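You operate a simulated robot arm through the tools that you are given. There is no shell and no other tool. Be economical: measure what you need, move in short steps, check, and stop when the job is done.

Carry out the task below with a simulated robot arm. There is one attempt and no reset: what you move stays moved.

## Task
Free the pink panel, lay it on the mat and stand the black weight on it.
Fine: red pull knob to 0 before a toggle opens.

It is judged by the outcome, as a careful person would: the job done as asked, and still so three seconds after it is handed in. It fails if anything else is knocked over, pushed out of place, dropped, spilled or broken.

## Robot
A 6-joint arm with a two-finger parallel gripper, fixed in place. Base frame: the origin is at the foot of the arm, x ahead of it, y to its left, z up; the work surface is at about z = 860. Units: mm, degrees, N and s.
With the tool pointing down near the work surface it reaches from about 240 to 640 mm from the base axis. Its first joint turns from -66.0 to 66.0 degrees. Payload 2.7 kg.
The tool frame sits at the grasp point between the pads (the TCP): z along the fingers, y along the line on which they close. The tips reach 23 mm beyond it. The gripper opens to 94 mm. The fingers are 38 mm wide and 10 mm thick; the gripper's body (54 by 96 mm) begins 39 mm behind the TCP.
Orientation is that of the tool frame in the base frame, as [roll, pitch, yaw] about the fixed x, y, z axes, in that order (R = Rz(yaw) Ry(pitch) Rx(roll)). With the fingers straight down and closing along the base's y, the tool's x points along the base's -x, its y along +y and its z along -z.

## Interface
- The arm moves only by the tool apply_moves. Its argument "moves" is a list of rows, each an object of numbers (a shift or turn left out is 0, a gripper value left out holds the last): "dx", "dy", "dz": the shift along the tool's x, y, z in units of 30 mm (1.0 is 30 mm); "rx", "ry", "rz": the turn, a rotation vector about the tool's x, y, z in units of 6 degrees (1.0 is 6 degrees); "claw": the closure, from 0 (fully open) to 1 (shut). In form: [{"dx": .., "dy": .., "dz": .., "rx": .., "ry": .., "rz": .., "claw": ..}, ...]. A call has 1 to 10 rows; each row shifts and turns the commanded pose from where the row before left it, along the tool's axes as they then stand. A call with a number of a shift or a turn outside -1 to 1 is refused whole. A row lasts 0.2 s, in which the tool goes at most 50 mm and 8.6 degrees; a call with a longer step from one row to the next is refused whole, and so is a gripper value outside its range. Where a pose cannot be reached the arm comes as near as it can. A force on the tool above 50 N (or 10 N above the force at the start of the call, whichever is more), or a blocked arm, ends the call early, and 0.2 s more pass. Each finger travels about 45 mm/s and halts on what it meets, pressing with about 33 N; the grip force reading is that of the motor and also rises with nothing between the fingers. The clock runs only during rows and for 0.2 s after the last one: add rows that do not move to give the fingers time. It gives the time, the measured TCP pose, the force on the tool (base axes), the opening and the grip force at its end, in the units of the frame above (readings bear some noise).
- Cameras (640 x 400 px; columns grow to the right, rows downward): "scene" is fixed at [91.1, -430.3, 1423.1]; the picture's right is [0.69, -0.73, 0.00], its down [-0.37, -0.35, -0.86] and it looks along [0.62, 0.59, -0.51] (base axes); focal length 215 px, centre (320, 200). "wrist" rides on the gripper at [-39, 0, -44] in the tool frame; the picture's right is [0.00, -1.00, 0.00], its down [0.97, 0.00, -0.24] and it looks along [0.24, 0.00, 0.97] (tool axes); focal length 218 px, centre (320, 200).
- snapshot(camera): a new picture of that camera. It takes no simulated time.
- pixel_to_xyz(camera, pixels): for up to 12 pixels [column, row] of the newest picture of that camera ("zoom" is the newest enlarged one), the place [x, y, z] in the base frame of the surface seen there, good to about 2 mm, but the place of the scene camera against the robot may be out by one fixed shift of up to 18 mm in any direction. It takes no simulated time.
- close_up(camera, box): a new picture of the part [left, top, right, bottom] of that camera's present view, enlarged. It takes no simulated time.
- job_done(): hands the job in; it is judged then, once.

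Go step by step. Measure first, check grasps and placings, and put right what went wrong. The budget is 80 turns and 46 pictures, counting those below and the enlarged ones. Unless the task says otherwise, let go and move clear before handing in, and close with one line.

The tools are called after ">>>" by a JSON object that holds its "api" and its "payload". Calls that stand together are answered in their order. apply_moves: Moves the arm, as the interface text tells. Its arguments: {"type":"object","properties":{"moves":{"type":"array"}},"required":["moves"]} The other tools are called the same way: snapshot (camera) takes a picture; pixel_to_xyz (camera, pixels) gives the place of the surface under pixels of a picture; close_up (camera, box) takes an enlarged picture of a part of a camera's view; job_done () hands the job in.

At the start:

```text
time_s: 0.0
tool_pos: [357.3, -27.5, 1286.0]
tool_rot: [-180.0, 0.0, -180.0]
force: [0.6, 0.5, -0.5]
gripper_width: 94.0
grasp_force: 0.1
```

scene: 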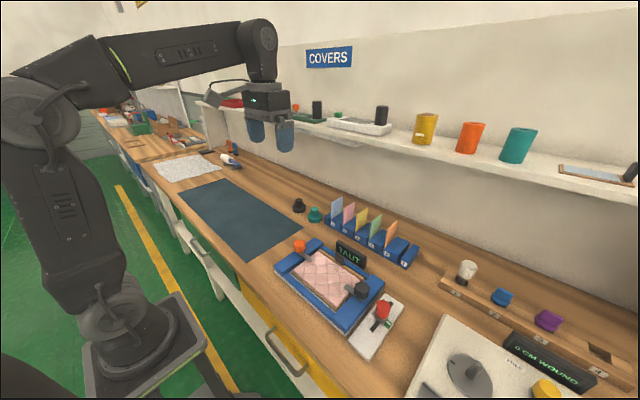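
wrist: 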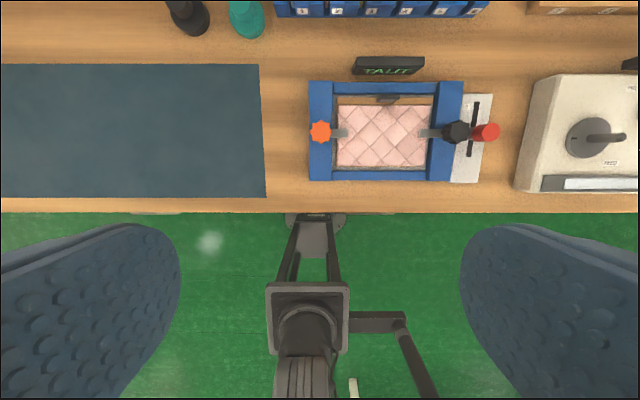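

The pink panel sits in a blue frame with an orange knob at wrist (320,132), a black knob at (456,132), a red knob at (487,132), and a display that reads "TAUT". I'll take closer looks before moving.

>>> {"api": "close_up", "payload": {"camera": "wrist", "box": [290, 40, 530, 190]}}

>>> {"api": "close_up", "payload": {"camera": "scene", "box": [260, 180, 440, 370]}}

>>> {"api": "pixel_to_xyz", "payload": {"camera": "wrist", "pixels": [[320, 132], [456, 132], [487, 132], [341, 132], [428, 133], [385, 135], [340, 160], [425, 160], [475, 110], [470, 170], [130, 130], [188, 15]]}}

```text
2.67 times, centred on (410, 115) of wrist
```

zoom: 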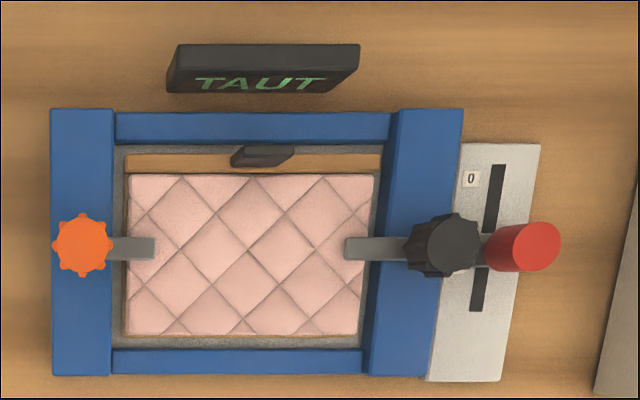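

```text
2.11 times, centred on (350, 275) of scene
```

zoom: 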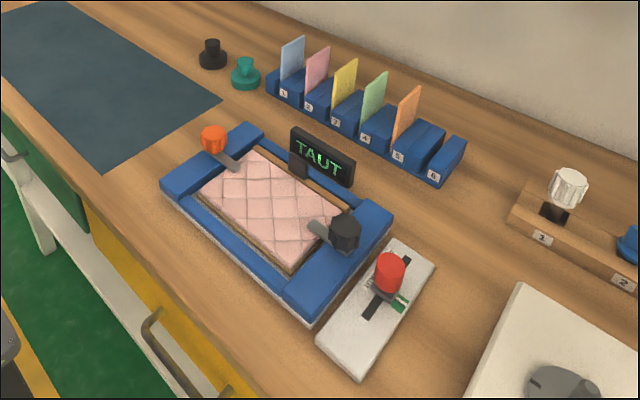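

```text
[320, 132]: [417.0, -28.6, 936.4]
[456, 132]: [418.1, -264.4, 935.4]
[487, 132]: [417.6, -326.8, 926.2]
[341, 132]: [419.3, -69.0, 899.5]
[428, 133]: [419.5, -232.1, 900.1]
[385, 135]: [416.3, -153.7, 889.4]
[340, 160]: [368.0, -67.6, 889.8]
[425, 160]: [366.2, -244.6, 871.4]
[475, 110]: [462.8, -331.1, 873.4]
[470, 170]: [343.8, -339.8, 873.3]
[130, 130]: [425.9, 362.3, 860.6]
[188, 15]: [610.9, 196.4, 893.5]
```

The "0" label is at the far (+x) end of the slot. I'll move down above the frame to look closer, staying well clear of it.

>>> {"api": "apply_moves", "payload": {"moves": [{"dx": -0.347, "dy": -0.82, "dz": 0.84}, {"dx": -0.347, "dy": -0.82, "dz": 0.84}, {"dx": -0.347, "dy": -0.82, "dz": 0.84}, {"dx": -0.347, "dy": -0.82, "dz": 0.84}, {"dx": -0.347, "dy": -0.82, "dz": 0.84}, {"dx": -0.347, "dy": -0.82, "dz": 0.84}, {"dx": -0.347, "dy": -0.82, "dz": 0.84}, {}]}}

>>> {"api": "snapshot", "payload": {"camera": "wrist"}}

>>> {"api": "close_up", "payload": {"camera": "scene", "box": [340, 260, 430, 370]}}

```text
time_s: 1.8
tool_pos: [430.4, -201.1, 1110.5]
tool_rot: [179.9, 0.0, -179.9]
force: [-0.1, 0.5, 0.0]
gripper_width: 93.9
grasp_force: 0.1
```

```text
41 pictures are left
```

wrist: 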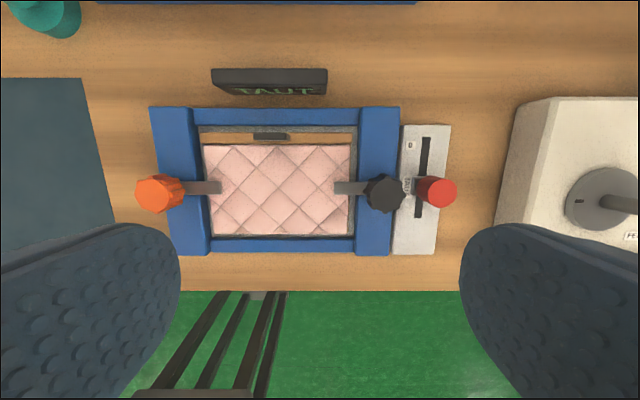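

```text
3.64 times, centred on (385, 315) of scene
```

zoom: 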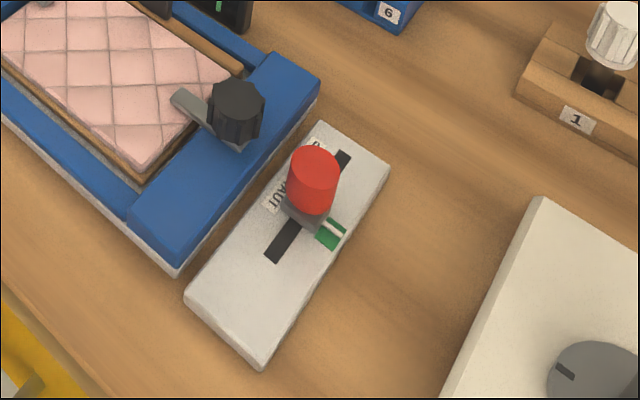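

>>> {"api": "close_up", "payload": {"camera": "wrist", "box": [330, 110, 470, 260]}}

>>> {"api": "close_up", "payload": {"camera": "wrist", "box": [130, 60, 410, 260]}}

>>> {"api": "pixel_to_xyz", "payload": {"camera": "wrist", "pixels": [[437, 192], [444, 190], [386, 193], [426, 140], [418, 215], [160, 194], [271, 136], [270, 70], [220, 232], [333, 232], [270, 148], [220, 150]]}}

```text
2.67 times, centred on (400, 185) of wrist
```

zoom: 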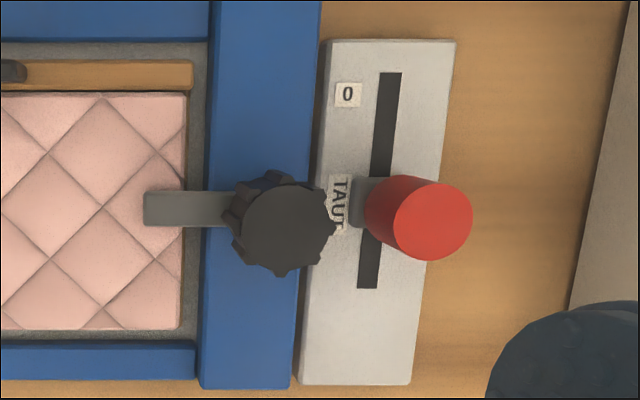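

```text
2.00 times, centred on (270, 160) of wrist
```

zoom: 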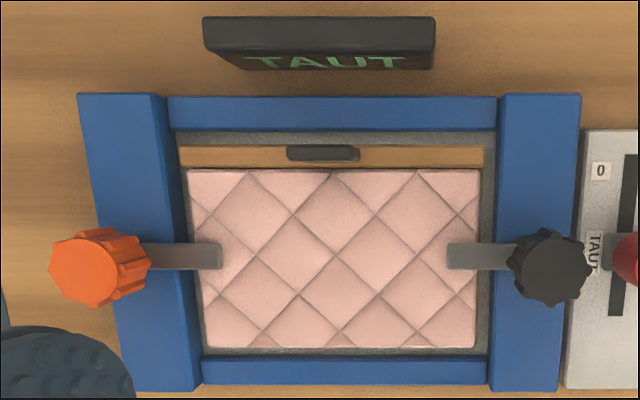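

```text
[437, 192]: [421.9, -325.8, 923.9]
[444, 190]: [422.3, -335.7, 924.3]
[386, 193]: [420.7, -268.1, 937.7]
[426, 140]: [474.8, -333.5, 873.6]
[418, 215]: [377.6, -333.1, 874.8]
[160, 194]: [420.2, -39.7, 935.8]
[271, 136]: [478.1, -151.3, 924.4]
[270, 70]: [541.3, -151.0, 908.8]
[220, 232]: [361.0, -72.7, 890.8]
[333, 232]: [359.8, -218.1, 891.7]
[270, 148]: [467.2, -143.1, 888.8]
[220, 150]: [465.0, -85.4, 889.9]
```

The red knob is centred near (420,-333) with its top at z≈924. The slot runs along x, with "TAUT" here and "0" at x≈468. I'll move above the knob with the gripper partly closed.

>>> {"api": "apply_moves", "payload": {"moves": [{"dx": 0.066, "dy": -0.883, "dz": 0.737, "claw": 0.47}, {"dx": 0.066, "dy": -0.883, "dz": 0.737}, {"dx": 0.066, "dy": -0.883, "dz": 0.737}, {"dx": 0.066, "dy": -0.883, "dz": 0.737}, {"dx": 0.066, "dy": -0.883, "dz": 0.737}, {}, {}]}}

>>> {"api": "snapshot", "payload": {"camera": "wrist"}}

```text
time_s: 3.4
tool_pos: [421.1, -334.4, 998.3]
tool_rot: [179.9, -0.1, -179.9]
force: [0.2, 0.7, 0.2]
gripper_width: 49.9
grasp_force: 0.1
```

```text
37 pictures are left
```

wrist: 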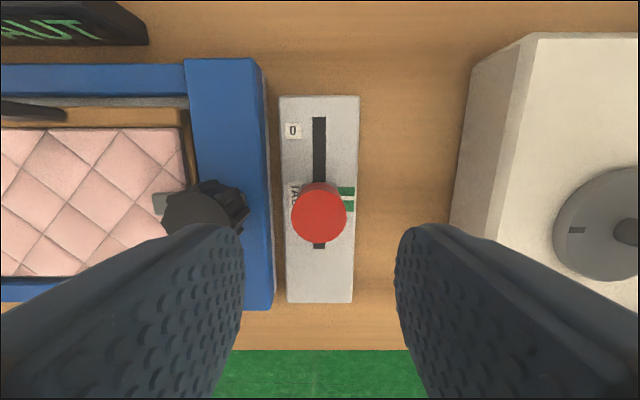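

The knob at (319,215) is centred between the fingers. I'll go down and grip it.

>>> {"api": "apply_moves", "payload": {"moves": [{"dz": 0.75}, {"dz": 0.75}, {"dz": 0.75}, {"dz": 0.65}, {"claw": 0.8}, {}, {}, {}]}}

>>> {"api": "pixel_to_xyz", "payload": {"camera": "wrist", "pixels": [[292, 131], [318, 120], [318, 246], [319, 215], [319, 236], [346, 198], [205, 205]]}}

```text
time_s: 5.2
tool_pos: [420.1, -333.9, 911.9]
tool_rot: [-180.0, 0.0, -180.0]
force: [0.7, -1.5, -0.7]
gripper_width: 31.5
grasp_force: 45.3
```

```text
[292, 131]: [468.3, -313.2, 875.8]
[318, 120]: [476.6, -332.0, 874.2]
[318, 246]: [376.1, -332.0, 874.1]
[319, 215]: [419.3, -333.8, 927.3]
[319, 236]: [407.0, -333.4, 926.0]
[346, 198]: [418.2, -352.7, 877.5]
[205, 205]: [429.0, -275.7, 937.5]
```

It's gripped at 31.5 mm. I'll slide it +x to the 0 mark at x≈468.

>>> {"api": "apply_moves", "payload": {"moves": [{"dx": -0.2}, {"dx": -0.2}, {"dx": -0.2}, {"dx": -0.2}, {"dx": -0.2}, {"dx": -0.2}, {"dx": -0.2}, {"dx": -0.2}, {}]}}

>>> {"api": "close_up", "payload": {"camera": "scene", "box": [290, 220, 440, 370]}}

```text
time_s: 7.2
tool_pos: [467.2, -332.7, 912.9]
tool_rot: [-180.0, -0.1, 180.0]
force: [-0.5, -2.0, -6.4]
gripper_width: 31.6
grasp_force: 44.8
```

```text
2.67 times, centred on (365, 295) of scene
```

zoom: 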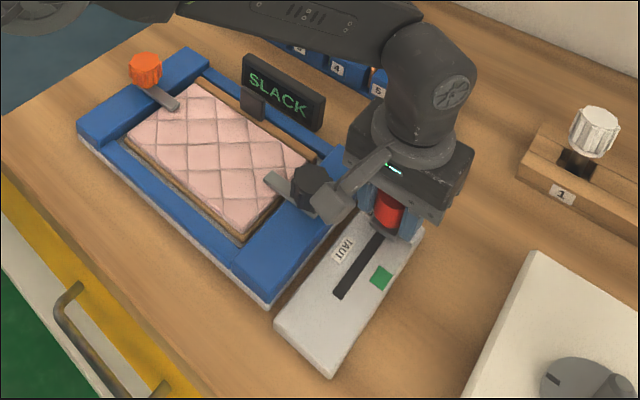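

The display now reads "SLACK". I'll release, rise and check.

>>> {"api": "apply_moves", "payload": {"moves": [{"claw": 0.47}, {}, {}, {"dz": -0.8}, {"dz": -0.8}, {"dz": -0.8}, {"dz": -0.8}, {"dz": -0.8}, {}]}}

>>> {"api": "snapshot", "payload": {"camera": "wrist"}}

>>> {"api": "pixel_to_xyz", "payload": {"camera": "wrist", "pixels": [[320, 215], [320, 205], [320, 225]]}}

```text
time_s: 9.2
tool_pos: [467.9, -333.2, 1032.2]
tool_rot: [180.0, 0.1, 180.0]
force: [0.0, 0.4, -0.5]
gripper_width: 49.6
grasp_force: 0.0
```

```text
35 pictures are left
```

wrist: 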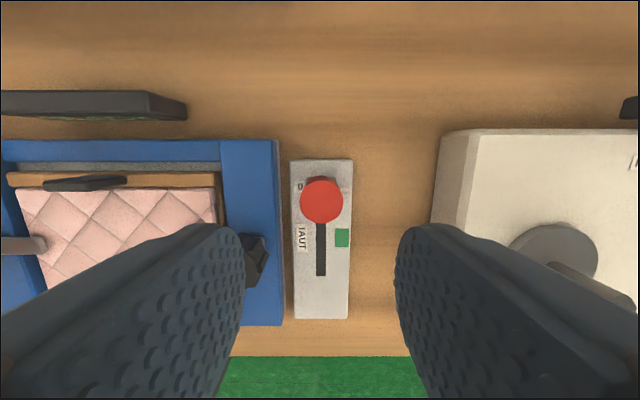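

```text
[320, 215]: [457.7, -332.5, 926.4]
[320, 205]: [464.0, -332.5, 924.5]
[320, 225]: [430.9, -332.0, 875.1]
```

The knob stays at 0. Next I'll go above the black toggle knob (419,-268) and study its mechanism.

>>> {"api": "apply_moves", "payload": {"moves": [{"dx": 0.4, "dy": 0.54, "dz": 0.1, "claw": 0.3}, {"dx": 0.4, "dy": 0.54, "dz": 0.1}, {"dx": 0.4, "dy": 0.54, "dz": 0.1}, {"dx": 0.4, "dy": 0.54, "dz": 0.1}, {}, {}]}}

>>> {"api": "snapshot", "payload": {"camera": "wrist"}}

>>> {"api": "close_up", "payload": {"camera": "wrist", "box": [240, 130, 400, 260]}}

>>> {"api": "pixel_to_xyz", "payload": {"camera": "wrist", "pixels": [[319, 205], [300, 215], [340, 215], [319, 225], [270, 190], [255, 195], [320, 120], [320, 270]]}}

```text
time_s: 10.6
tool_pos: [421.7, -268.4, 1020.7]
tool_rot: [179.9, 0.1, -180.0]
force: [-0.7, 0.0, 0.9]
gripper_width: 65.9
grasp_force: 0.1
```

```text
34 pictures are left
```

wrist: 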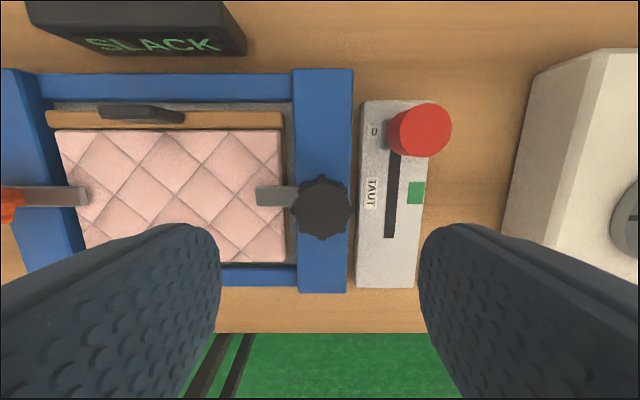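

```text
3.08 times, centred on (320, 195) of wrist
```

zoom: 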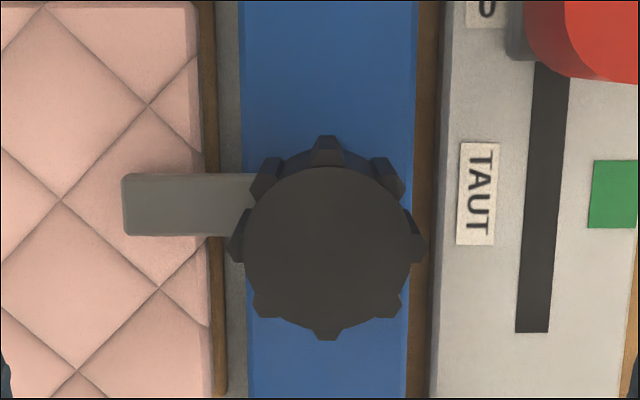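

```text
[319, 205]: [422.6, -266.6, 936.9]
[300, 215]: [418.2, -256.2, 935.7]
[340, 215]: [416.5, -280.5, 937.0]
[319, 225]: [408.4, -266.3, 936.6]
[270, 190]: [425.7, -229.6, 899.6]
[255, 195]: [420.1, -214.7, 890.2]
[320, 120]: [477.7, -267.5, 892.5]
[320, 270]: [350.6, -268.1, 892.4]
```

The black knob is centred at about (418,-268), the bar top is at z≈900 and the knob top at 937. I'll go down with the tips just above the bar and grip it.

>>> {"api": "apply_moves", "payload": {"moves": [{"dx": 0.12, "dz": 0.9}, {"dz": 0.9}, {"dz": 0.9}, {"dz": 0.45}, {"claw": 0.75}, {}, {}, {}]}}

```text
time_s: 12.4
tool_pos: [418.2, -270.0, 925.5]
tool_rot: [-179.9, 0.0, 179.9]
force: [1.2, -16.3, -8.4]
gripper_width: 33.7
grasp_force: 44.8
```

It's gripped with a slight side load. I'll relieve that, then try a small turn.

>>> {"api": "apply_moves", "payload": {"moves": [{"dy": -0.05}, {"rz": 0.5}, {"rz": 0.5}, {"rz": 0.5}, {}]}}

```text
time_s: 13.6
tool_pos: [417.1, -269.5, 926.6]
tool_rot: [179.9, -0.1, 171.1]
force: [1.4, -0.3, -3.3]
gripper_width: 33.6
grasp_force: 44.9
```

>>> {"api": "close_up", "payload": {"camera": "wrist", "box": [160, 80, 480, 280]}}

```text
2.00 times, centred on (320, 180) of wrist
```

zoom: 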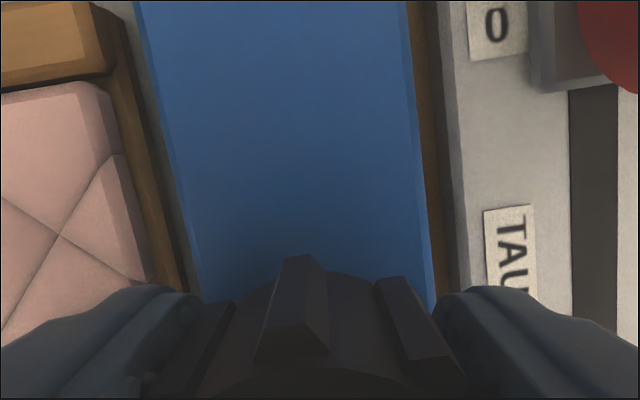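

The knob turns with the gripper, since its lobes still line up with the fingers. I'll keep turning.

>>> {"api": "apply_moves", "payload": {"moves": [{"rz": 0.8}, {"rz": 0.8}, {"rz": 0.8}, {"rz": 0.8}, {"rz": 0.8}, {"rz": 0.8}, {"rz": 0.8}, {"rz": 0.8}, {}]}}

>>> {"api": "close_up", "payload": {"camera": "scene", "box": [290, 220, 440, 370]}}

```text
time_s: 15.6
tool_pos: [418.7, -268.0, 926.4]
tool_rot: [180.0, 0.1, 132.6]
force: [11.5, 20.5, -2.6]
gripper_width: 34.0
grasp_force: 45.1
```

```text
2.67 times, centred on (365, 295) of scene
```

zoom: 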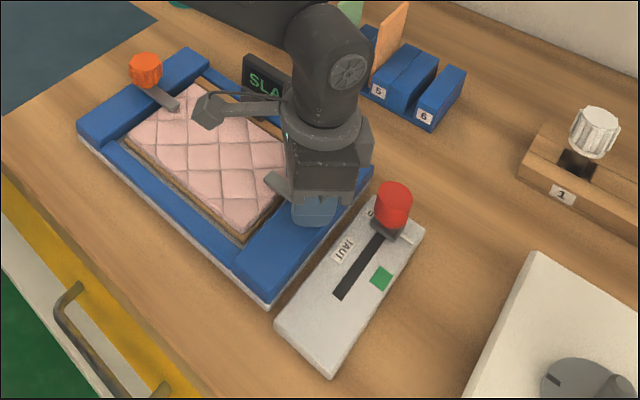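

The bar end at (272,182) looks unmoved although the gripper turned 47°. I'll look closely.

>>> {"api": "close_up", "payload": {"camera": "scene", "box": [330, 265, 400, 325]}}

>>> {"api": "snapshot", "payload": {"camera": "wrist"}}

```text
6.67 times, centred on (365, 295) of scene
```

zoom: 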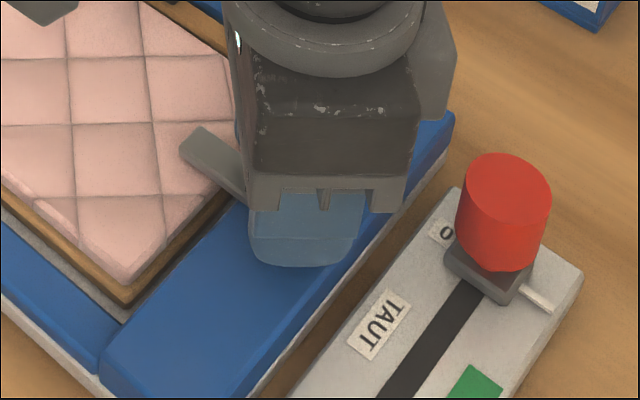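

```text
29 pictures are left
```

wrist: 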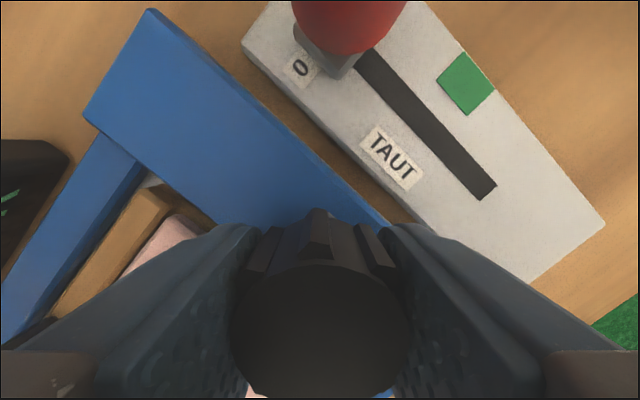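

The knob didn't turn. The gripper slipped one 45° lobe over it, and the bar at zoom (215,160) is unmoved. I'll try a small turn the other way.

>>> {"api": "apply_moves", "payload": {"moves": [{"rz": -0.6}, {"rz": -0.6}, {"rz": -0.6}, {"rz": -0.6}, {"rz": -0.6}, {}]}}

>>> {"api": "close_up", "payload": {"camera": "scene", "box": [330, 265, 400, 325]}}

```text
time_s: 17.0
tool_pos: [418.4, -269.9, 926.9]
tool_rot: [-180.0, 0.3, 150.9]
force: [15.3, 18.6, -5.0]
gripper_width: 33.8
grasp_force: 45.2
```

```text
6.67 times, centred on (365, 295) of scene
```

zoom: 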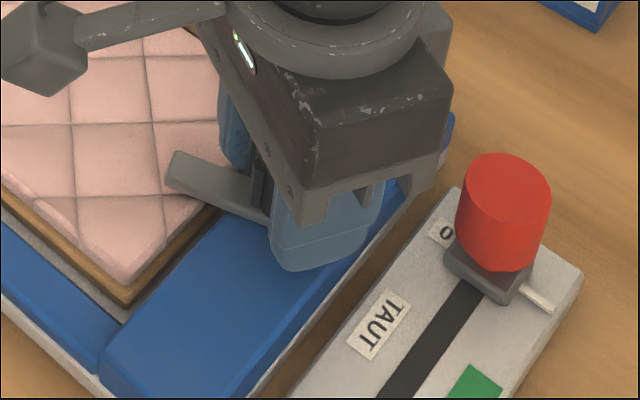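

The bar end moved from (200,135) to (180,170), so it opens anticlockwise. I'll keep turning that way.

>>> {"api": "apply_moves", "payload": {"moves": [{"rz": -0.8}, {"rz": -0.8}, {"rz": -0.8}, {"rz": -0.8}, {"rz": -0.8}, {"rz": -0.8}, {"rz": -0.8}, {"rz": -0.8}, {"rz": -0.8}, {}]}}

>>> {"api": "close_up", "payload": {"camera": "scene", "box": [310, 255, 400, 345]}}

```text
time_s: 19.2
tool_pos: [418.2, -270.9, 926.8]
tool_rot: [-179.8, 0.1, -166.1]
force: [20.4, -5.3, -1.6]
gripper_width: 33.4
grasp_force: 44.9
```

```text
4.44 times, centred on (355, 300) of scene
```

zoom: 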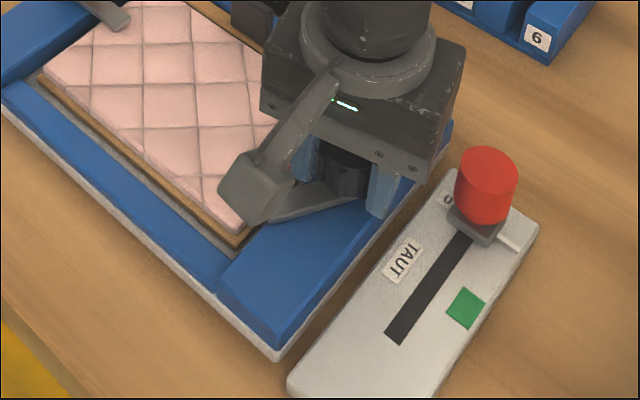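

It has turned about 61°. I'll turn another ~30°.

>>> {"api": "apply_moves", "payload": {"moves": [{"rz": -0.8}, {"rz": -0.8}, {"rz": -0.8}, {"rz": -0.8}, {"rz": -0.8}, {"rz": -0.8}, {"rz": -0.3}, {}]}}

>>> {"api": "close_up", "payload": {"camera": "scene", "box": [310, 255, 400, 345]}}

```text
time_s: 21.0
tool_pos: [417.9, -272.9, 926.2]
tool_rot: [-179.7, 0.2, -135.5]
force: [15.4, -28.4, -6.1]
gripper_width: 33.8
grasp_force: 45.0
```

```text
4.44 times, centred on (355, 300) of scene
```

zoom: 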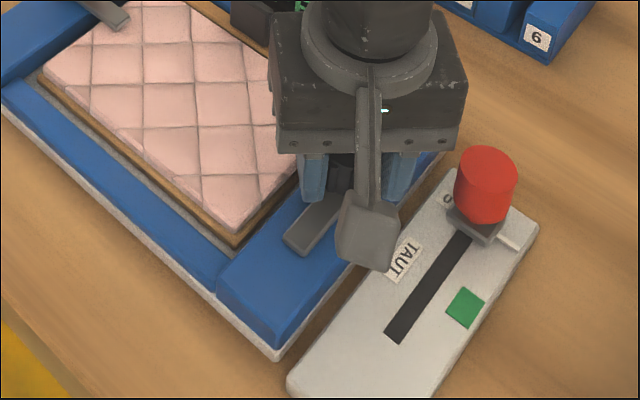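

The bar now lies along the rail, clear of the panel. I'll release, rise, and rotate back.

>>> {"api": "apply_moves", "payload": {"moves": [{"claw": 0.35}, {}, {}, {"dz": -0.9}, {"dz": -0.9}, {"dz": -0.9}, {"dz": -0.9, "rz": 0.9}, {"rz": 1}, {"rz": 1}, {"rz": 1}]}}

>>> {"api": "apply_moves", "payload": {"moves": [{"rz": 1}, {"rz": 1}, {"rz": 1}, {"rz": 0.55}, {}]}}

>>> {"api": "snapshot", "payload": {"camera": "wrist"}}

```text
time_s: 23.2
tool_pos: [417.1, -269.6, 1034.7]
tool_rot: [-180.0, 0.1, -159.0]
force: [-0.1, 0.4, -0.3]
gripper_width: 61.1
grasp_force: 0.0
```

```text
time_s: 24.4
tool_pos: [417.0, -268.8, 1035.6]
tool_rot: [-179.9, 0.0, 179.7]
force: [0.3, 0.4, 0.0]
gripper_width: 61.1
grasp_force: 0.0
```

```text
25 pictures are left
```

wrist: 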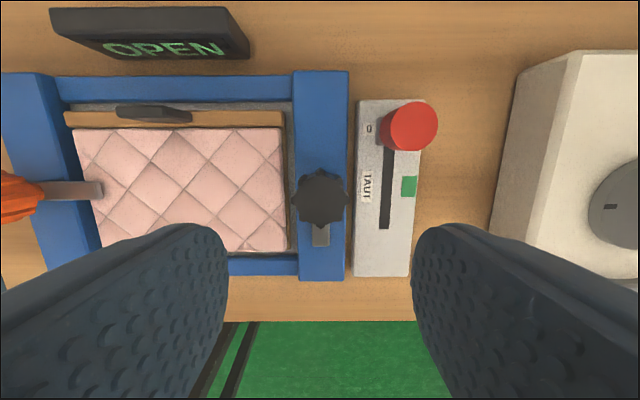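

The black toggle is open and the display reads "OPEN". Now I'll go to the orange toggle.

>>> {"api": "apply_moves", "payload": {"moves": [{"dy": 0.97}, {"dy": 0.97}, {"dy": 0.97}, {"dy": 0.97}, {"dy": 0.97}, {"dy": 0.97}, {"dy": 0.97}, {"dy": 0.97}, {}]}}

>>> {"api": "snapshot", "payload": {"camera": "wrist"}}

>>> {"api": "pixel_to_xyz", "payload": {"camera": "wrist", "pixels": [[320, 190], [320, 200], [320, 210], [300, 200], [340, 200], [365, 190], [320, 250]]}}

```text
time_s: 26.4
tool_pos: [418.4, -36.2, 1034.0]
tool_rot: [179.9, -0.1, 179.7]
force: [0.2, -0.5, -0.1]
gripper_width: 61.0
grasp_force: 0.2
```

```text
24 pictures are left
```

wrist: 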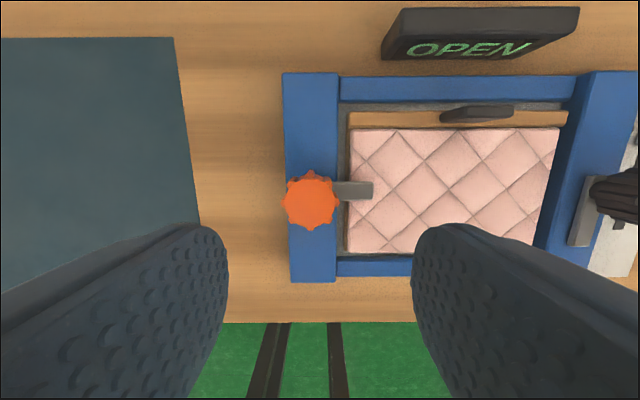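

```text
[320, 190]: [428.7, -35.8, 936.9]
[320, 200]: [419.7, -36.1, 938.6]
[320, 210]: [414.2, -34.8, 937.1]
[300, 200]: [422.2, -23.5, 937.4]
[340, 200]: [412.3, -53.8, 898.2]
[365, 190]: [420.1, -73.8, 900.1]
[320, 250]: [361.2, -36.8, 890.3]
```

The orange knob is centred at about (311,201), i.e. (419,-30). I'll go down, grip it and turn it clockwise (the mirrored direction).

>>> {"api": "apply_moves", "payload": {"moves": [{"dy": 0.19, "dz": 0.9}, {"dz": 0.9}, {"dz": 0.9}, {"dz": 0.9}, {"claw": 0.75}, {}, {}, {}]}}

>>> {"api": "apply_moves", "payload": {"moves": [{"rz": 0.6}, {"rz": 0.6}, {"rz": 0.6}, {"rz": 0.6}, {"rz": 0.6}, {}]}}

>>> {"api": "close_up", "payload": {"camera": "scene", "box": [270, 220, 360, 310]}}

```text
time_s: 28.2
tool_pos: [418.4, -30.2, 925.2]
tool_rot: [179.9, 0.1, 179.8]
force: [-0.3, 20.7, -7.5]
gripper_width: 33.9
grasp_force: 45.2
```

```text
time_s: 29.6
tool_pos: [418.3, -30.3, 926.5]
tool_rot: [-180.0, 0.0, 161.7]
force: [-4.4, 29.0, -1.9]
gripper_width: 33.6
grasp_force: 44.8
```

```text
4.44 times, centred on (315, 265) of scene
```

zoom: 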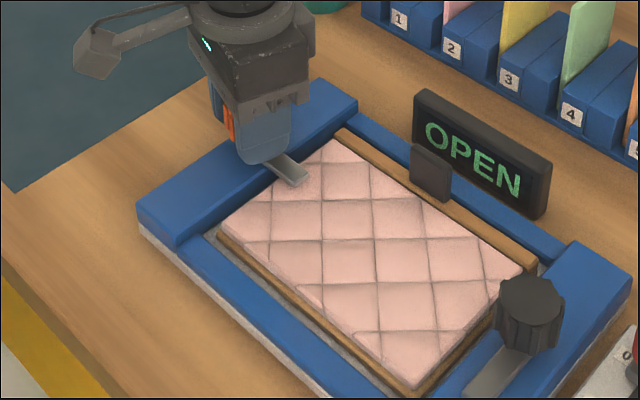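

The bar tip at (297,178) hasn't moved, so it's blocked clockwise. I'll turn anticlockwise instead.

>>> {"api": "apply_moves", "payload": {"moves": [{"rz": -0.6, "dy": 0.03}, {"rz": -0.6}, {"rz": -0.6}, {"rz": -0.6}, {"rz": -0.6}, {"rz": -0.6}, {}]}}

>>> {"api": "close_up", "payload": {"camera": "scene", "box": [270, 220, 360, 310]}}

```text
time_s: 31.2
tool_pos: [418.4, -30.3, 926.4]
tool_rot: [180.0, 0.1, -176.6]
force: [-0.3, 17.9, -14.4]
gripper_width: 33.7
grasp_force: 44.6
```

```text
4.44 times, centred on (315, 265) of scene
```

zoom: 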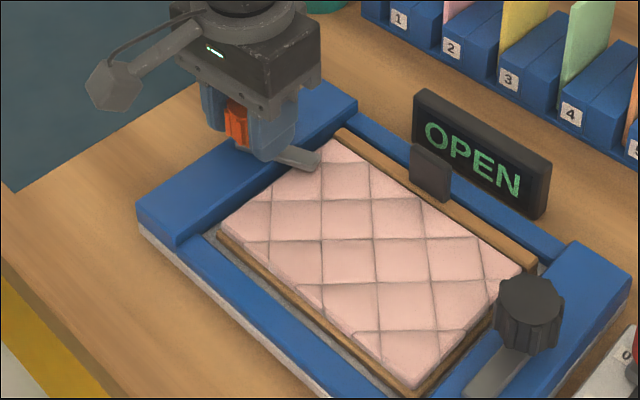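

The bar tip moved to (310,160), so it opens anticlockwise. I'll keep going.

>>> {"api": "apply_moves", "payload": {"moves": [{"rz": -0.8}, {"rz": -0.8}, {"rz": -0.8}, {"rz": -0.8}, {"rz": -0.8}, {"rz": -0.8}, {"rz": -0.8}, {"rz": -0.8}, {"rz": -0.8}, {}]}}

>>> {"api": "apply_moves", "payload": {"moves": [{"rz": -0.8}, {"rz": -0.8}, {"rz": -0.8}, {"rz": -0.8}, {"rz": -0.8}, {}]}}

>>> {"api": "close_up", "payload": {"camera": "scene", "box": [270, 220, 360, 310]}}

```text
time_s: 33.4
tool_pos: [419.5, -31.2, 926.2]
tool_rot: [180.0, 0.0, -133.3]
force: [9.8, -8.9, -14.0]
gripper_width: 33.7
grasp_force: 44.5
```

```text
time_s: 34.8
tool_pos: [419.0, -31.7, 926.6]
tool_rot: [-179.9, 0.0, -109.4]
force: [17.1, -27.5, -12.2]
gripper_width: 33.7
grasp_force: 45.0
```

```text
4.44 times, centred on (315, 265) of scene
```

zoom: 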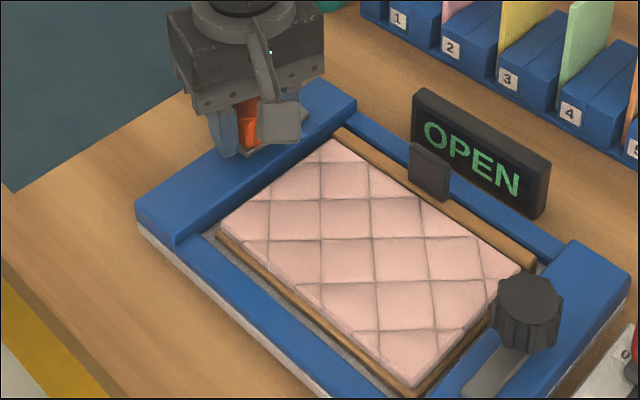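

The bar looks aligned with the rail. I'll release, rise, and rotate to yaw -90 for gripping the tab.

>>> {"api": "apply_moves", "payload": {"moves": [{"claw": 0.35}, {}, {}, {"dz": -0.9}, {"dz": -0.9}, {"dz": -0.9}, {"dz": -0.9, "rz": -0.9}, {"rz": -0.8}, {"rz": -0.8}, {"rz": -0.74}]}}

>>> {"api": "snapshot", "payload": {"camera": "wrist"}}

```text
time_s: 37.0
tool_pos: [418.9, -30.3, 1035.0]
tool_rot: [-180.0, 0.0, -90.0]
force: [0.3, -0.1, 0.4]
gripper_width: 61.2
grasp_force: 0.2
```

```text
20 pictures are left
```

wrist: 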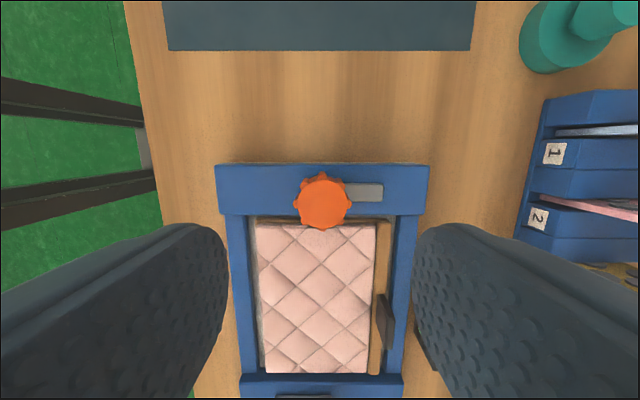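

Both bars are clear of the panel. I'll move above the tab near (478,-151).

>>> {"api": "apply_moves", "payload": {"moves": [{"dx": 0.806, "dy": -0.394}, {"dx": 0.806, "dy": -0.394}, {"dx": 0.806, "dy": -0.394}, {"dx": 0.806, "dy": -0.394}, {"dx": 0.806, "dy": -0.394}, {}]}}

>>> {"api": "snapshot", "payload": {"camera": "wrist"}}

>>> {"api": "close_up", "payload": {"camera": "wrist", "box": [250, 130, 400, 270]}}

>>> {"api": "pixel_to_xyz", "payload": {"camera": "wrist", "pixels": [[318, 190], [318, 200], [318, 210], [318, 220], [312, 205], [324, 205], [330, 160], [300, 200], [340, 200]]}}

```text
time_s: 38.4
tool_pos: [475.8, -151.0, 1035.3]
tool_rot: [180.0, -0.1, -90.0]
force: [-0.5, -0.1, 0.5]
gripper_width: 60.9
grasp_force: 0.0
```

```text
19 pictures are left
```

wrist: 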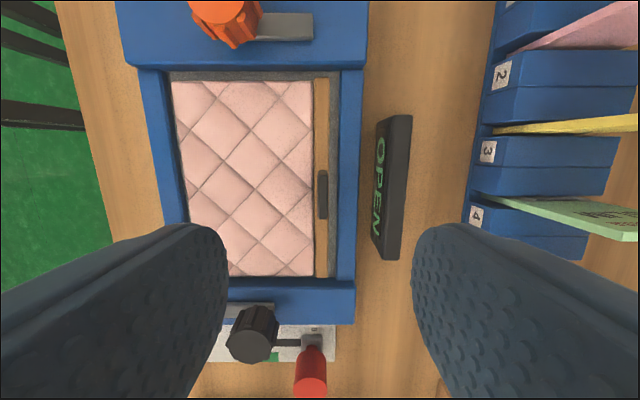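

```text
2.86 times, centred on (325, 200) of wrist
```

zoom: 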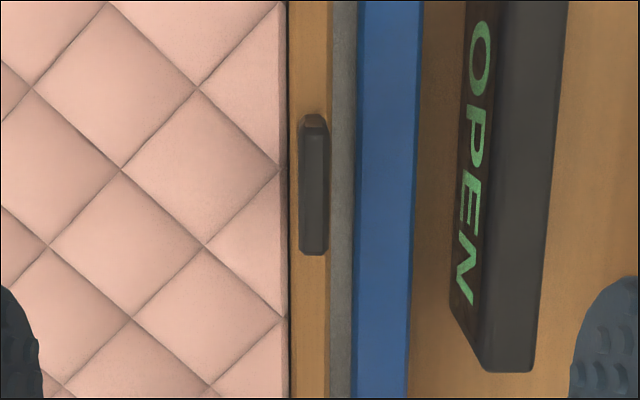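

```text
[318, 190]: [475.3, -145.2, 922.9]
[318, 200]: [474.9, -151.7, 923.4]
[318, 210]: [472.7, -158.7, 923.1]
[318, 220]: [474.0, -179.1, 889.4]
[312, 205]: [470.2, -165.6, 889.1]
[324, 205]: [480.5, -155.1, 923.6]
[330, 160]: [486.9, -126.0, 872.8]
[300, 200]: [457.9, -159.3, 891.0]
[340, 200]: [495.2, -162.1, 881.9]
```

The tab is centred at (477,-151) and its top is z≈923. I'll go down with a narrow opening and close along x.

>>> {"api": "apply_moves", "payload": {"moves": [{"dy": -0.04, "claw": 0.68}, {}, {"dz": 0.8}, {"dz": 0.8}, {"dz": 0.8}, {"dz": 0.8}, {"dz": 0.7}, {"claw": 1}, {}, {}]}}

>>> {"api": "close_up", "payload": {"camera": "scene", "box": [270, 200, 390, 320]}}

```text
time_s: 40.6
tool_pos: [477.8, -151.2, 916.4]
tool_rot: [-179.9, 0.1, -90.0]
force: [-0.1, 0.2, -0.4]
gripper_width: 7.7
grasp_force: 33.3
```

```text
3.33 times, centred on (330, 260) of scene
```

zoom: 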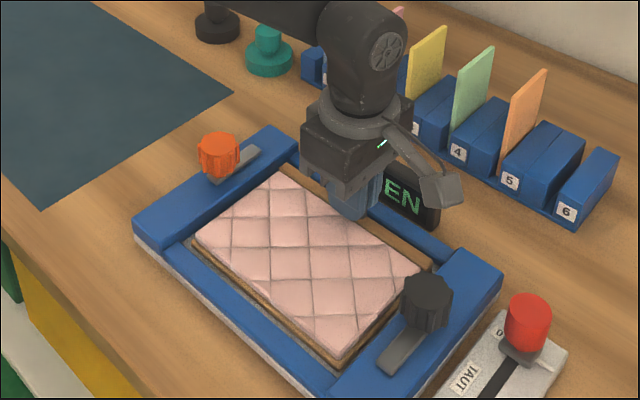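

The tab is gripped at 7.7 mm. I'll lift slowly and check.

>>> {"api": "apply_moves", "payload": {"moves": [{"dz": -0.2}, {"dz": -0.2}, {"dz": -0.3}, {"dz": -0.3}, {"dz": -0.4}, {"dz": -0.4}, {"dz": -0.4}, {}]}}

>>> {"api": "close_up", "payload": {"camera": "scene", "box": [270, 180, 410, 320]}}

```text
time_s: 42.4
tool_pos: [477.9, -150.5, 984.1]
tool_rot: [-180.0, 0.0, -90.0]
force: [0.0, 0.4, -1.0]
gripper_width: 7.8
grasp_force: 33.2
```

```text
2.86 times, centred on (340, 250) of scene
```

zoom: 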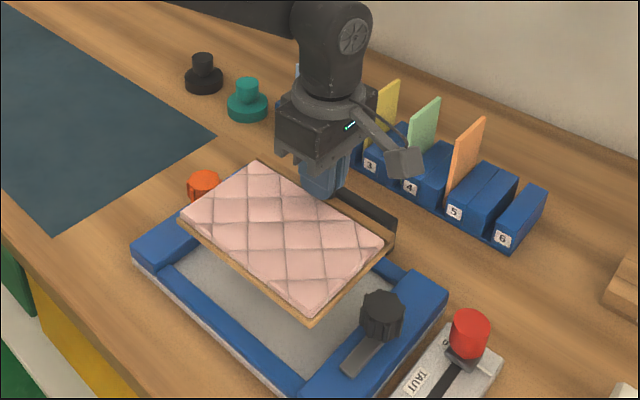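

The panel hangs level. I'll raise it more and carry it +y over the mat.

>>> {"api": "apply_moves", "payload": {"moves": [{"dz": -0.8}, {"dz": -0.5}, {"dx": -0.6}, {"dx": -0.8}, {"dx": -0.9}, {"dx": -0.9}, {"dx": -0.9}, {"dx": -0.9}, {"dx": -0.9}, {"dx": -0.9}]}}

>>> {"api": "apply_moves", "payload": {"moves": [{"dx": -0.9}, {"dx": -0.9}, {"dx": -0.9}, {"dx": -0.9}, {"dx": -0.9, "dy": 0.2}, {"dx": -0.9, "dy": 0.2}, {"dx": -0.6}, {}, {}]}}

>>> {"api": "snapshot", "payload": {"camera": "scene"}}

>>> {"api": "snapshot", "payload": {"camera": "wrist"}}

```text
time_s: 44.6
tool_pos: [476.5, 52.8, 1023.3]
tool_rot: [179.9, 0.1, -89.9]
force: [-0.1, -0.8, -2.4]
gripper_width: 7.7
grasp_force: 32.9
```

```text
time_s: 46.6
tool_pos: [465.6, 232.7, 1022.5]
tool_rot: [-180.0, -0.1, -90.0]
force: [-1.2, 0.2, -2.3]
gripper_width: 7.4
grasp_force: 32.8
```

```text
15 pictures are left
```

scene: 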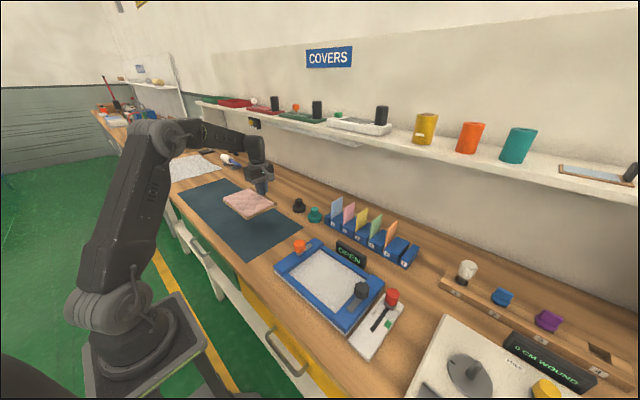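

```text
14 pictures are left
```

wrist: 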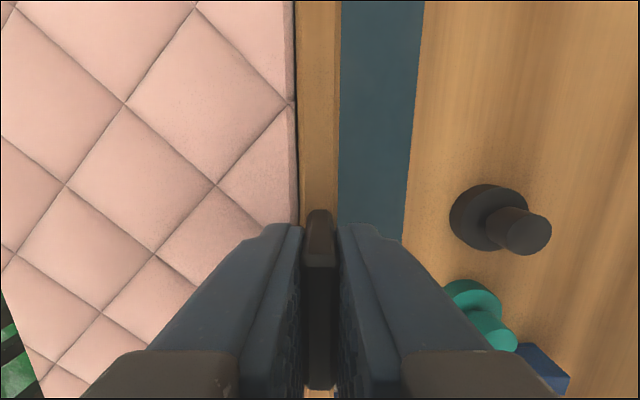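

>>> {"api": "pixel_to_xyz", "payload": {"camera": "wrist", "pixels": [[410, 120], [355, 60], [310, 100], [525, 230], [515, 225], [540, 235], [470, 215], [470, 240], [10, 340]]}}

>>> {"api": "pixel_to_xyz", "payload": {"camera": "scene", "pixels": [[247, 261], [300, 230], [180, 197], [228, 178], [215, 228], [248, 218], [275, 208], [300, 202], [283, 220]]}}

```text
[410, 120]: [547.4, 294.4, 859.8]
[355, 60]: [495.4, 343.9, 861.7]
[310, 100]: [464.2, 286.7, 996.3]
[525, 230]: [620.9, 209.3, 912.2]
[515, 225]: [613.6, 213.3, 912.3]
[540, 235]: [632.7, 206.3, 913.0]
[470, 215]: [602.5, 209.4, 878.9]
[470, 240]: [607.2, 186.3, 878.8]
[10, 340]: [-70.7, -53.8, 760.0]
```

```text
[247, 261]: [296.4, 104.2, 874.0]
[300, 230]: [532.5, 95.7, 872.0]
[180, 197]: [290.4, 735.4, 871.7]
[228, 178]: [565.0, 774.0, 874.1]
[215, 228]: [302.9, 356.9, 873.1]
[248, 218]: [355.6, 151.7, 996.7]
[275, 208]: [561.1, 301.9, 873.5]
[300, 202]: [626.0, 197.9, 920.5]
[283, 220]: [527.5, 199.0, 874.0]
```

The mat spans x≈290–547, y≈95–740, and the panel (x≈338–472) is fully over it. I'll lower it.

>>> {"api": "apply_moves", "payload": {"moves": [{"dz": 0.9}, {"dz": 0.9}, {"dz": 0.9}, {"dz": 0.6}, {"dz": 0.2}, {"dz": 0.1}, {}]}}

>>> {"api": "close_up", "payload": {"camera": "scene", "box": [190, 150, 330, 260]}}

```text
time_s: 48.2
tool_pos: [467.3, 232.3, 914.6]
tool_rot: [179.9, -0.1, -90.0]
force: [1.3, 0.3, -1.8]
gripper_width: 7.7
grasp_force: 33.5
```

```text
3.64 times, centred on (260, 205) of scene
```

zoom: 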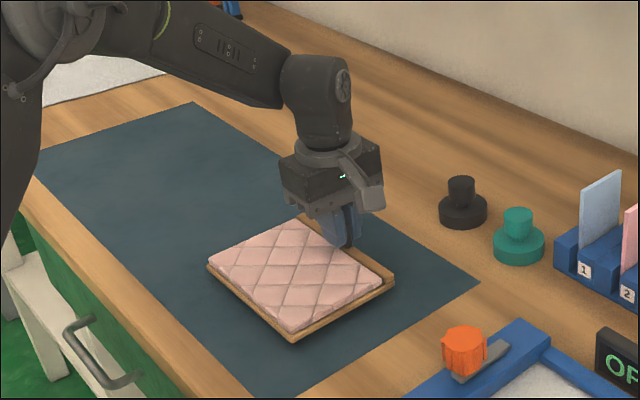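

>>> {"api": "apply_moves", "payload": {"moves": [{"dz": 0.1}, {"dz": 0.06}, {"dz": 0.06}, {"dz": 0.05}, {"dz": 0.04}, {}]}}

```text
time_s: 49.6
tool_pos: [466.3, 232.3, 904.3]
tool_rot: [180.0, 0.0, -90.0]
force: [-0.1, 0.7, -0.9]
gripper_width: 7.4
grasp_force: 33.4
```

>>> {"api": "apply_moves", "payload": {"moves": [{"dz": 0.03}, {"dz": 0.03}, {"dz": 0.03}, {}]}}

```text
time_s: 50.6
tool_pos: [467.2, 232.4, 905.2]
tool_rot: [-179.7, 0.0, -90.0]
force: [-8.6, -4.3, 25.2]
gripper_width: 7.8
grasp_force: 33.0
```

There's firm contact at 25 N upward. I'll ease off, release, and rise.

>>> {"api": "apply_moves", "payload": {"moves": [{"dz": -0.07}, {}, {"claw": 0.7}, {}, {}, {"dz": -0.5}, {"dz": -0.9}, {"dz": -0.9}, {"dz": -0.9}, {}]}}

>>> {"api": "snapshot", "payload": {"camera": "wrist"}}

>>> {"api": "pixel_to_xyz", "payload": {"camera": "wrist", "pixels": [[300, 100], [200, 100], [200, 250], [290, 30], [325, 200]]}}

```text
time_s: 52.8
tool_pos: [467.2, 232.0, 1001.5]
tool_rot: [-180.0, 0.0, -90.0]
force: [0.0, 0.6, 0.2]
gripper_width: 28.3
grasp_force: 0.1
```

```text
12 pictures are left
```

wrist: 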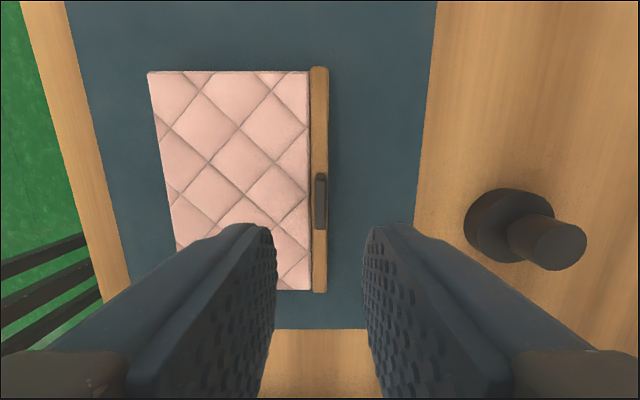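

```text
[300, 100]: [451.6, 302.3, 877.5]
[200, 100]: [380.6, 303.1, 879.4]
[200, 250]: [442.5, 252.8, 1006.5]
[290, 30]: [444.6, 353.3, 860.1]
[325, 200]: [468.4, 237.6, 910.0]
```

The panel lies flat on the mat (top z≈878), centred at about (402,235). Next I'll measure the black weight and the shelf clearance.

>>> {"api": "pixel_to_xyz", "payload": {"camera": "wrist", "pixels": [[558, 243], [540, 243], [575, 243], [558, 225], [558, 260], [490, 200], [490, 225], [475, 220], [490, 250]]}}

>>> {"api": "pixel_to_xyz", "payload": {"camera": "scene", "pixels": [[350, 140], [300, 120], [270, 110], [316, 212], [299, 210]]}}

>>> {"api": "close_up", "payload": {"camera": "scene", "box": [270, 180, 350, 240]}}

```text
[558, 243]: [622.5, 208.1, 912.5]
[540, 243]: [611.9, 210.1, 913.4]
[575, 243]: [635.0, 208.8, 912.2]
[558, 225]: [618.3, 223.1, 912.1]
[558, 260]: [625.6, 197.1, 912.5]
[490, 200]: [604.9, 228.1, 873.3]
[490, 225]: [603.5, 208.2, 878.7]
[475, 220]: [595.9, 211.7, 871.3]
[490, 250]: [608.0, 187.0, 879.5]
```

```text
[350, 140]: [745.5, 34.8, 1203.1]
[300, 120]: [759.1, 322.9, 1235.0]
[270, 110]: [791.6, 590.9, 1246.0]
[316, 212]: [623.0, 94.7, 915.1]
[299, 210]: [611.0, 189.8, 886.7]
```

```text
6.67 times, centred on (310, 210) of scene
```

zoom: 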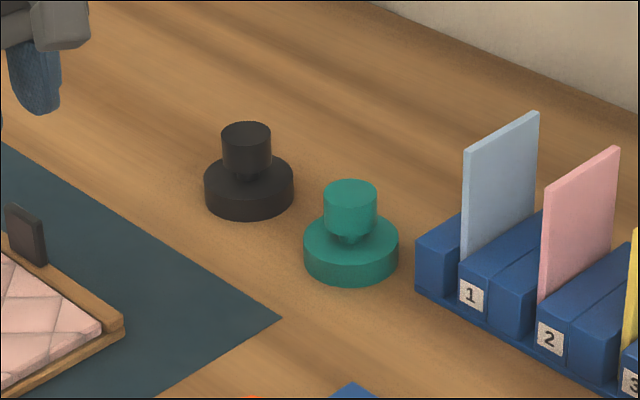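

The weight is centred at (622,208), with its knob top at z≈912 and base top at ≈879. I'll move above it with the jaws at ~58 mm to test the reach.

>>> {"api": "apply_moves", "payload": {"moves": [{"dy": -0.86, "dx": 0.133, "claw": 0.38}, {"dy": -0.86, "dx": 0.133}, {"dy": -0.86, "dx": 0.133}, {"dy": -0.86, "dx": 0.133}, {"dy": -0.86, "dx": 0.133}, {"dy": -0.86, "dx": 0.133}, {}, {}]}}

>>> {"api": "snapshot", "payload": {"camera": "wrist"}}

```text
time_s: 54.6
tool_pos: [598.6, 203.3, 998.6]
tool_rot: [-180.0, 0.0, -90.0]
force: [-0.6, -0.6, -1.1]
gripper_width: 58.4
grasp_force: 0.0
out of reach, approached as far as the arm can: row 6
```

```text
10 pictures are left
```

wrist: 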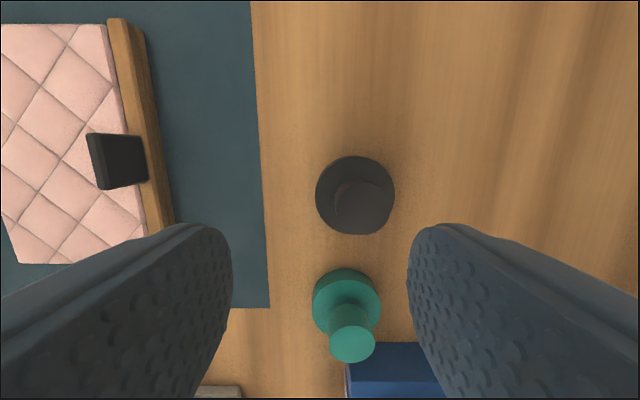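

The weight is ~24 mm beyond vertical reach: the arm stopped at (598.6,203). I'll back up, turn so the jaws close tangentially, and tilt the fingers outward for extra reach.

>>> {"api": "apply_moves", "payload": {"moves": [{"dy": 0.9}, {"dy": 0.6}, {"rz": 0.993}, {"rz": 0.993}, {"rz": 0.993}, {"rz": 0.993}, {"rz": 0.993}, {"rz": 0.993}, {"rz": 0.993}, {"rz": 0.993}]}}

>>> {"api": "apply_moves", "payload": {"moves": [{"rz": 0.993}, {"rz": 0.993}, {"rz": 0.993}, {"rz": 0.993}, {"ry": -0.7}, {"ry": -0.7}, {"ry": -0.6}, {}]}}

```text
time_s: 56.8
tool_pos: [553.0, 204.8, 997.7]
tool_rot: [-180.0, 0.0, -137.8]
force: [-0.5, 0.1, 0.0]
gripper_width: 58.4
grasp_force: 0.0
```

```text
time_s: 58.6
tool_pos: [552.4, 204.1, 998.1]
tool_rot: [-180.0, 12.2, -161.5]
force: [0.3, 0.1, -0.7]
gripper_width: 57.9
grasp_force: 0.0
```

The tilt is 12° outward. Now I'll move over the weight at constant height.

>>> {"api": "apply_moves", "payload": {"moves": [{"dx": -0.73, "dy": -0.204, "dz": 0.158}, {"dx": -0.73, "dy": -0.204, "dz": 0.158}, {"dx": -0.73, "dy": -0.204, "dz": 0.158}, {}]}}

>>> {"api": "snapshot", "payload": {"camera": "wrist"}}

>>> {"api": "pixel_to_xyz", "payload": {"camera": "wrist", "pixels": [[320, 200], [320, 210], [320, 220], [310, 210], [330, 210], [390, 205]]}}

```text
time_s: 59.6
tool_pos: [621.7, 207.8, 996.0]
tool_rot: [-180.0, 12.0, -161.6]
force: [0.0, 0.0, -0.1]
gripper_width: 58.4
grasp_force: 0.1
```

```text
9 pictures are left
```

wrist: 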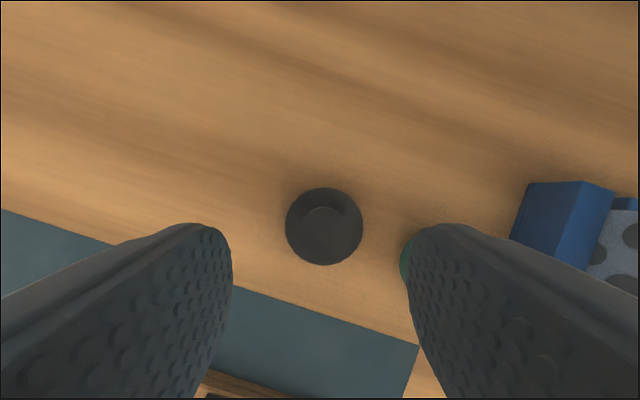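

```text
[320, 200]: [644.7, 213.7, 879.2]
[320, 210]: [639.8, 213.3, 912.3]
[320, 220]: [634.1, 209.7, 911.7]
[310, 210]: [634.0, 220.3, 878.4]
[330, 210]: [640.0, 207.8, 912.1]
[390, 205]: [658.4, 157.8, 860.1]
```

>>> {"api": "pixel_to_xyz", "payload": {"camera": "wrist", "pixels": [[324, 229], [324, 189], [324, 263], [324, 255], [324, 248], [324, 243], [324, 208], [287, 226], [361, 226], [305, 225], [343, 225]]}}

>>> {"api": "close_up", "payload": {"camera": "wrist", "box": [270, 170, 380, 280]}}

```text
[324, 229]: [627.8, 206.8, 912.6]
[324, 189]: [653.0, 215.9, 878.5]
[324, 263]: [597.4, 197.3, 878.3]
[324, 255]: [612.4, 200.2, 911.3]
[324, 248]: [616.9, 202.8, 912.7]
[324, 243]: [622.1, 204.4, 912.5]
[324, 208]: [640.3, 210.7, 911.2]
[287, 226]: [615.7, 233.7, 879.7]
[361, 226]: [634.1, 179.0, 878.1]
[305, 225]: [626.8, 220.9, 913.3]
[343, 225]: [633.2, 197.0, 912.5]
```

```text
3.64 times, centred on (325, 225) of wrist
```

zoom: 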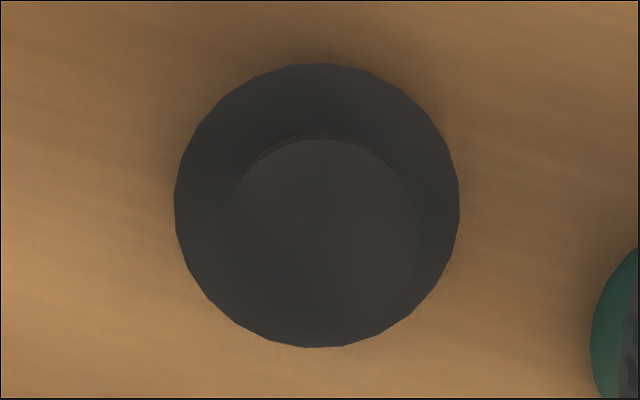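

The weight is centred at (625,206.5). I'll go down straight with jaws at ~46 mm, tips just above the base flange.

>>> {"api": "apply_moves", "payload": {"moves": [{"claw": 0.51, "dx": 0.129, "dy": -0.021, "dz": 0.7225}, {"dx": 0.129, "dy": -0.021, "dz": 0.7225}, {"dx": 0.129, "dy": -0.021, "dz": 0.7225}, {"dx": 0.129, "dy": -0.021, "dz": 0.7225}, {}]}}

```text
time_s: 60.8
tool_pos: [626.3, 208.0, 908.9]
tool_rot: [-180.0, 12.0, -161.5]
force: [0.3, -0.3, 0.1]
gripper_width: 45.9
grasp_force: 0.0
```

Within reach at (626,208,909) with no contact. I'll close on the knob.

>>> {"api": "apply_moves", "payload": {"moves": [{"dy": -0.03, "claw": 0.85}, {}, {}, {}]}}

>>> {"api": "close_up", "payload": {"camera": "scene", "box": [260, 160, 350, 240]}}

```text
time_s: 61.8
tool_pos: [626.1, 207.3, 909.8]
tool_rot: [180.0, 12.1, -161.5]
force: [0.9, 2.0, 0.1]
gripper_width: 33.7
grasp_force: 32.8
```

```text
5.00 times, centred on (305, 200) of scene
```

zoom: 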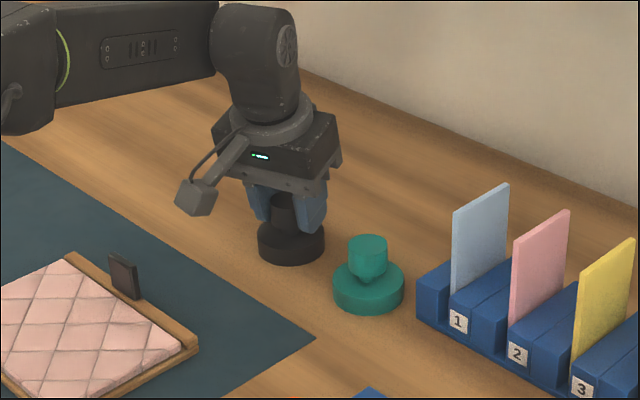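

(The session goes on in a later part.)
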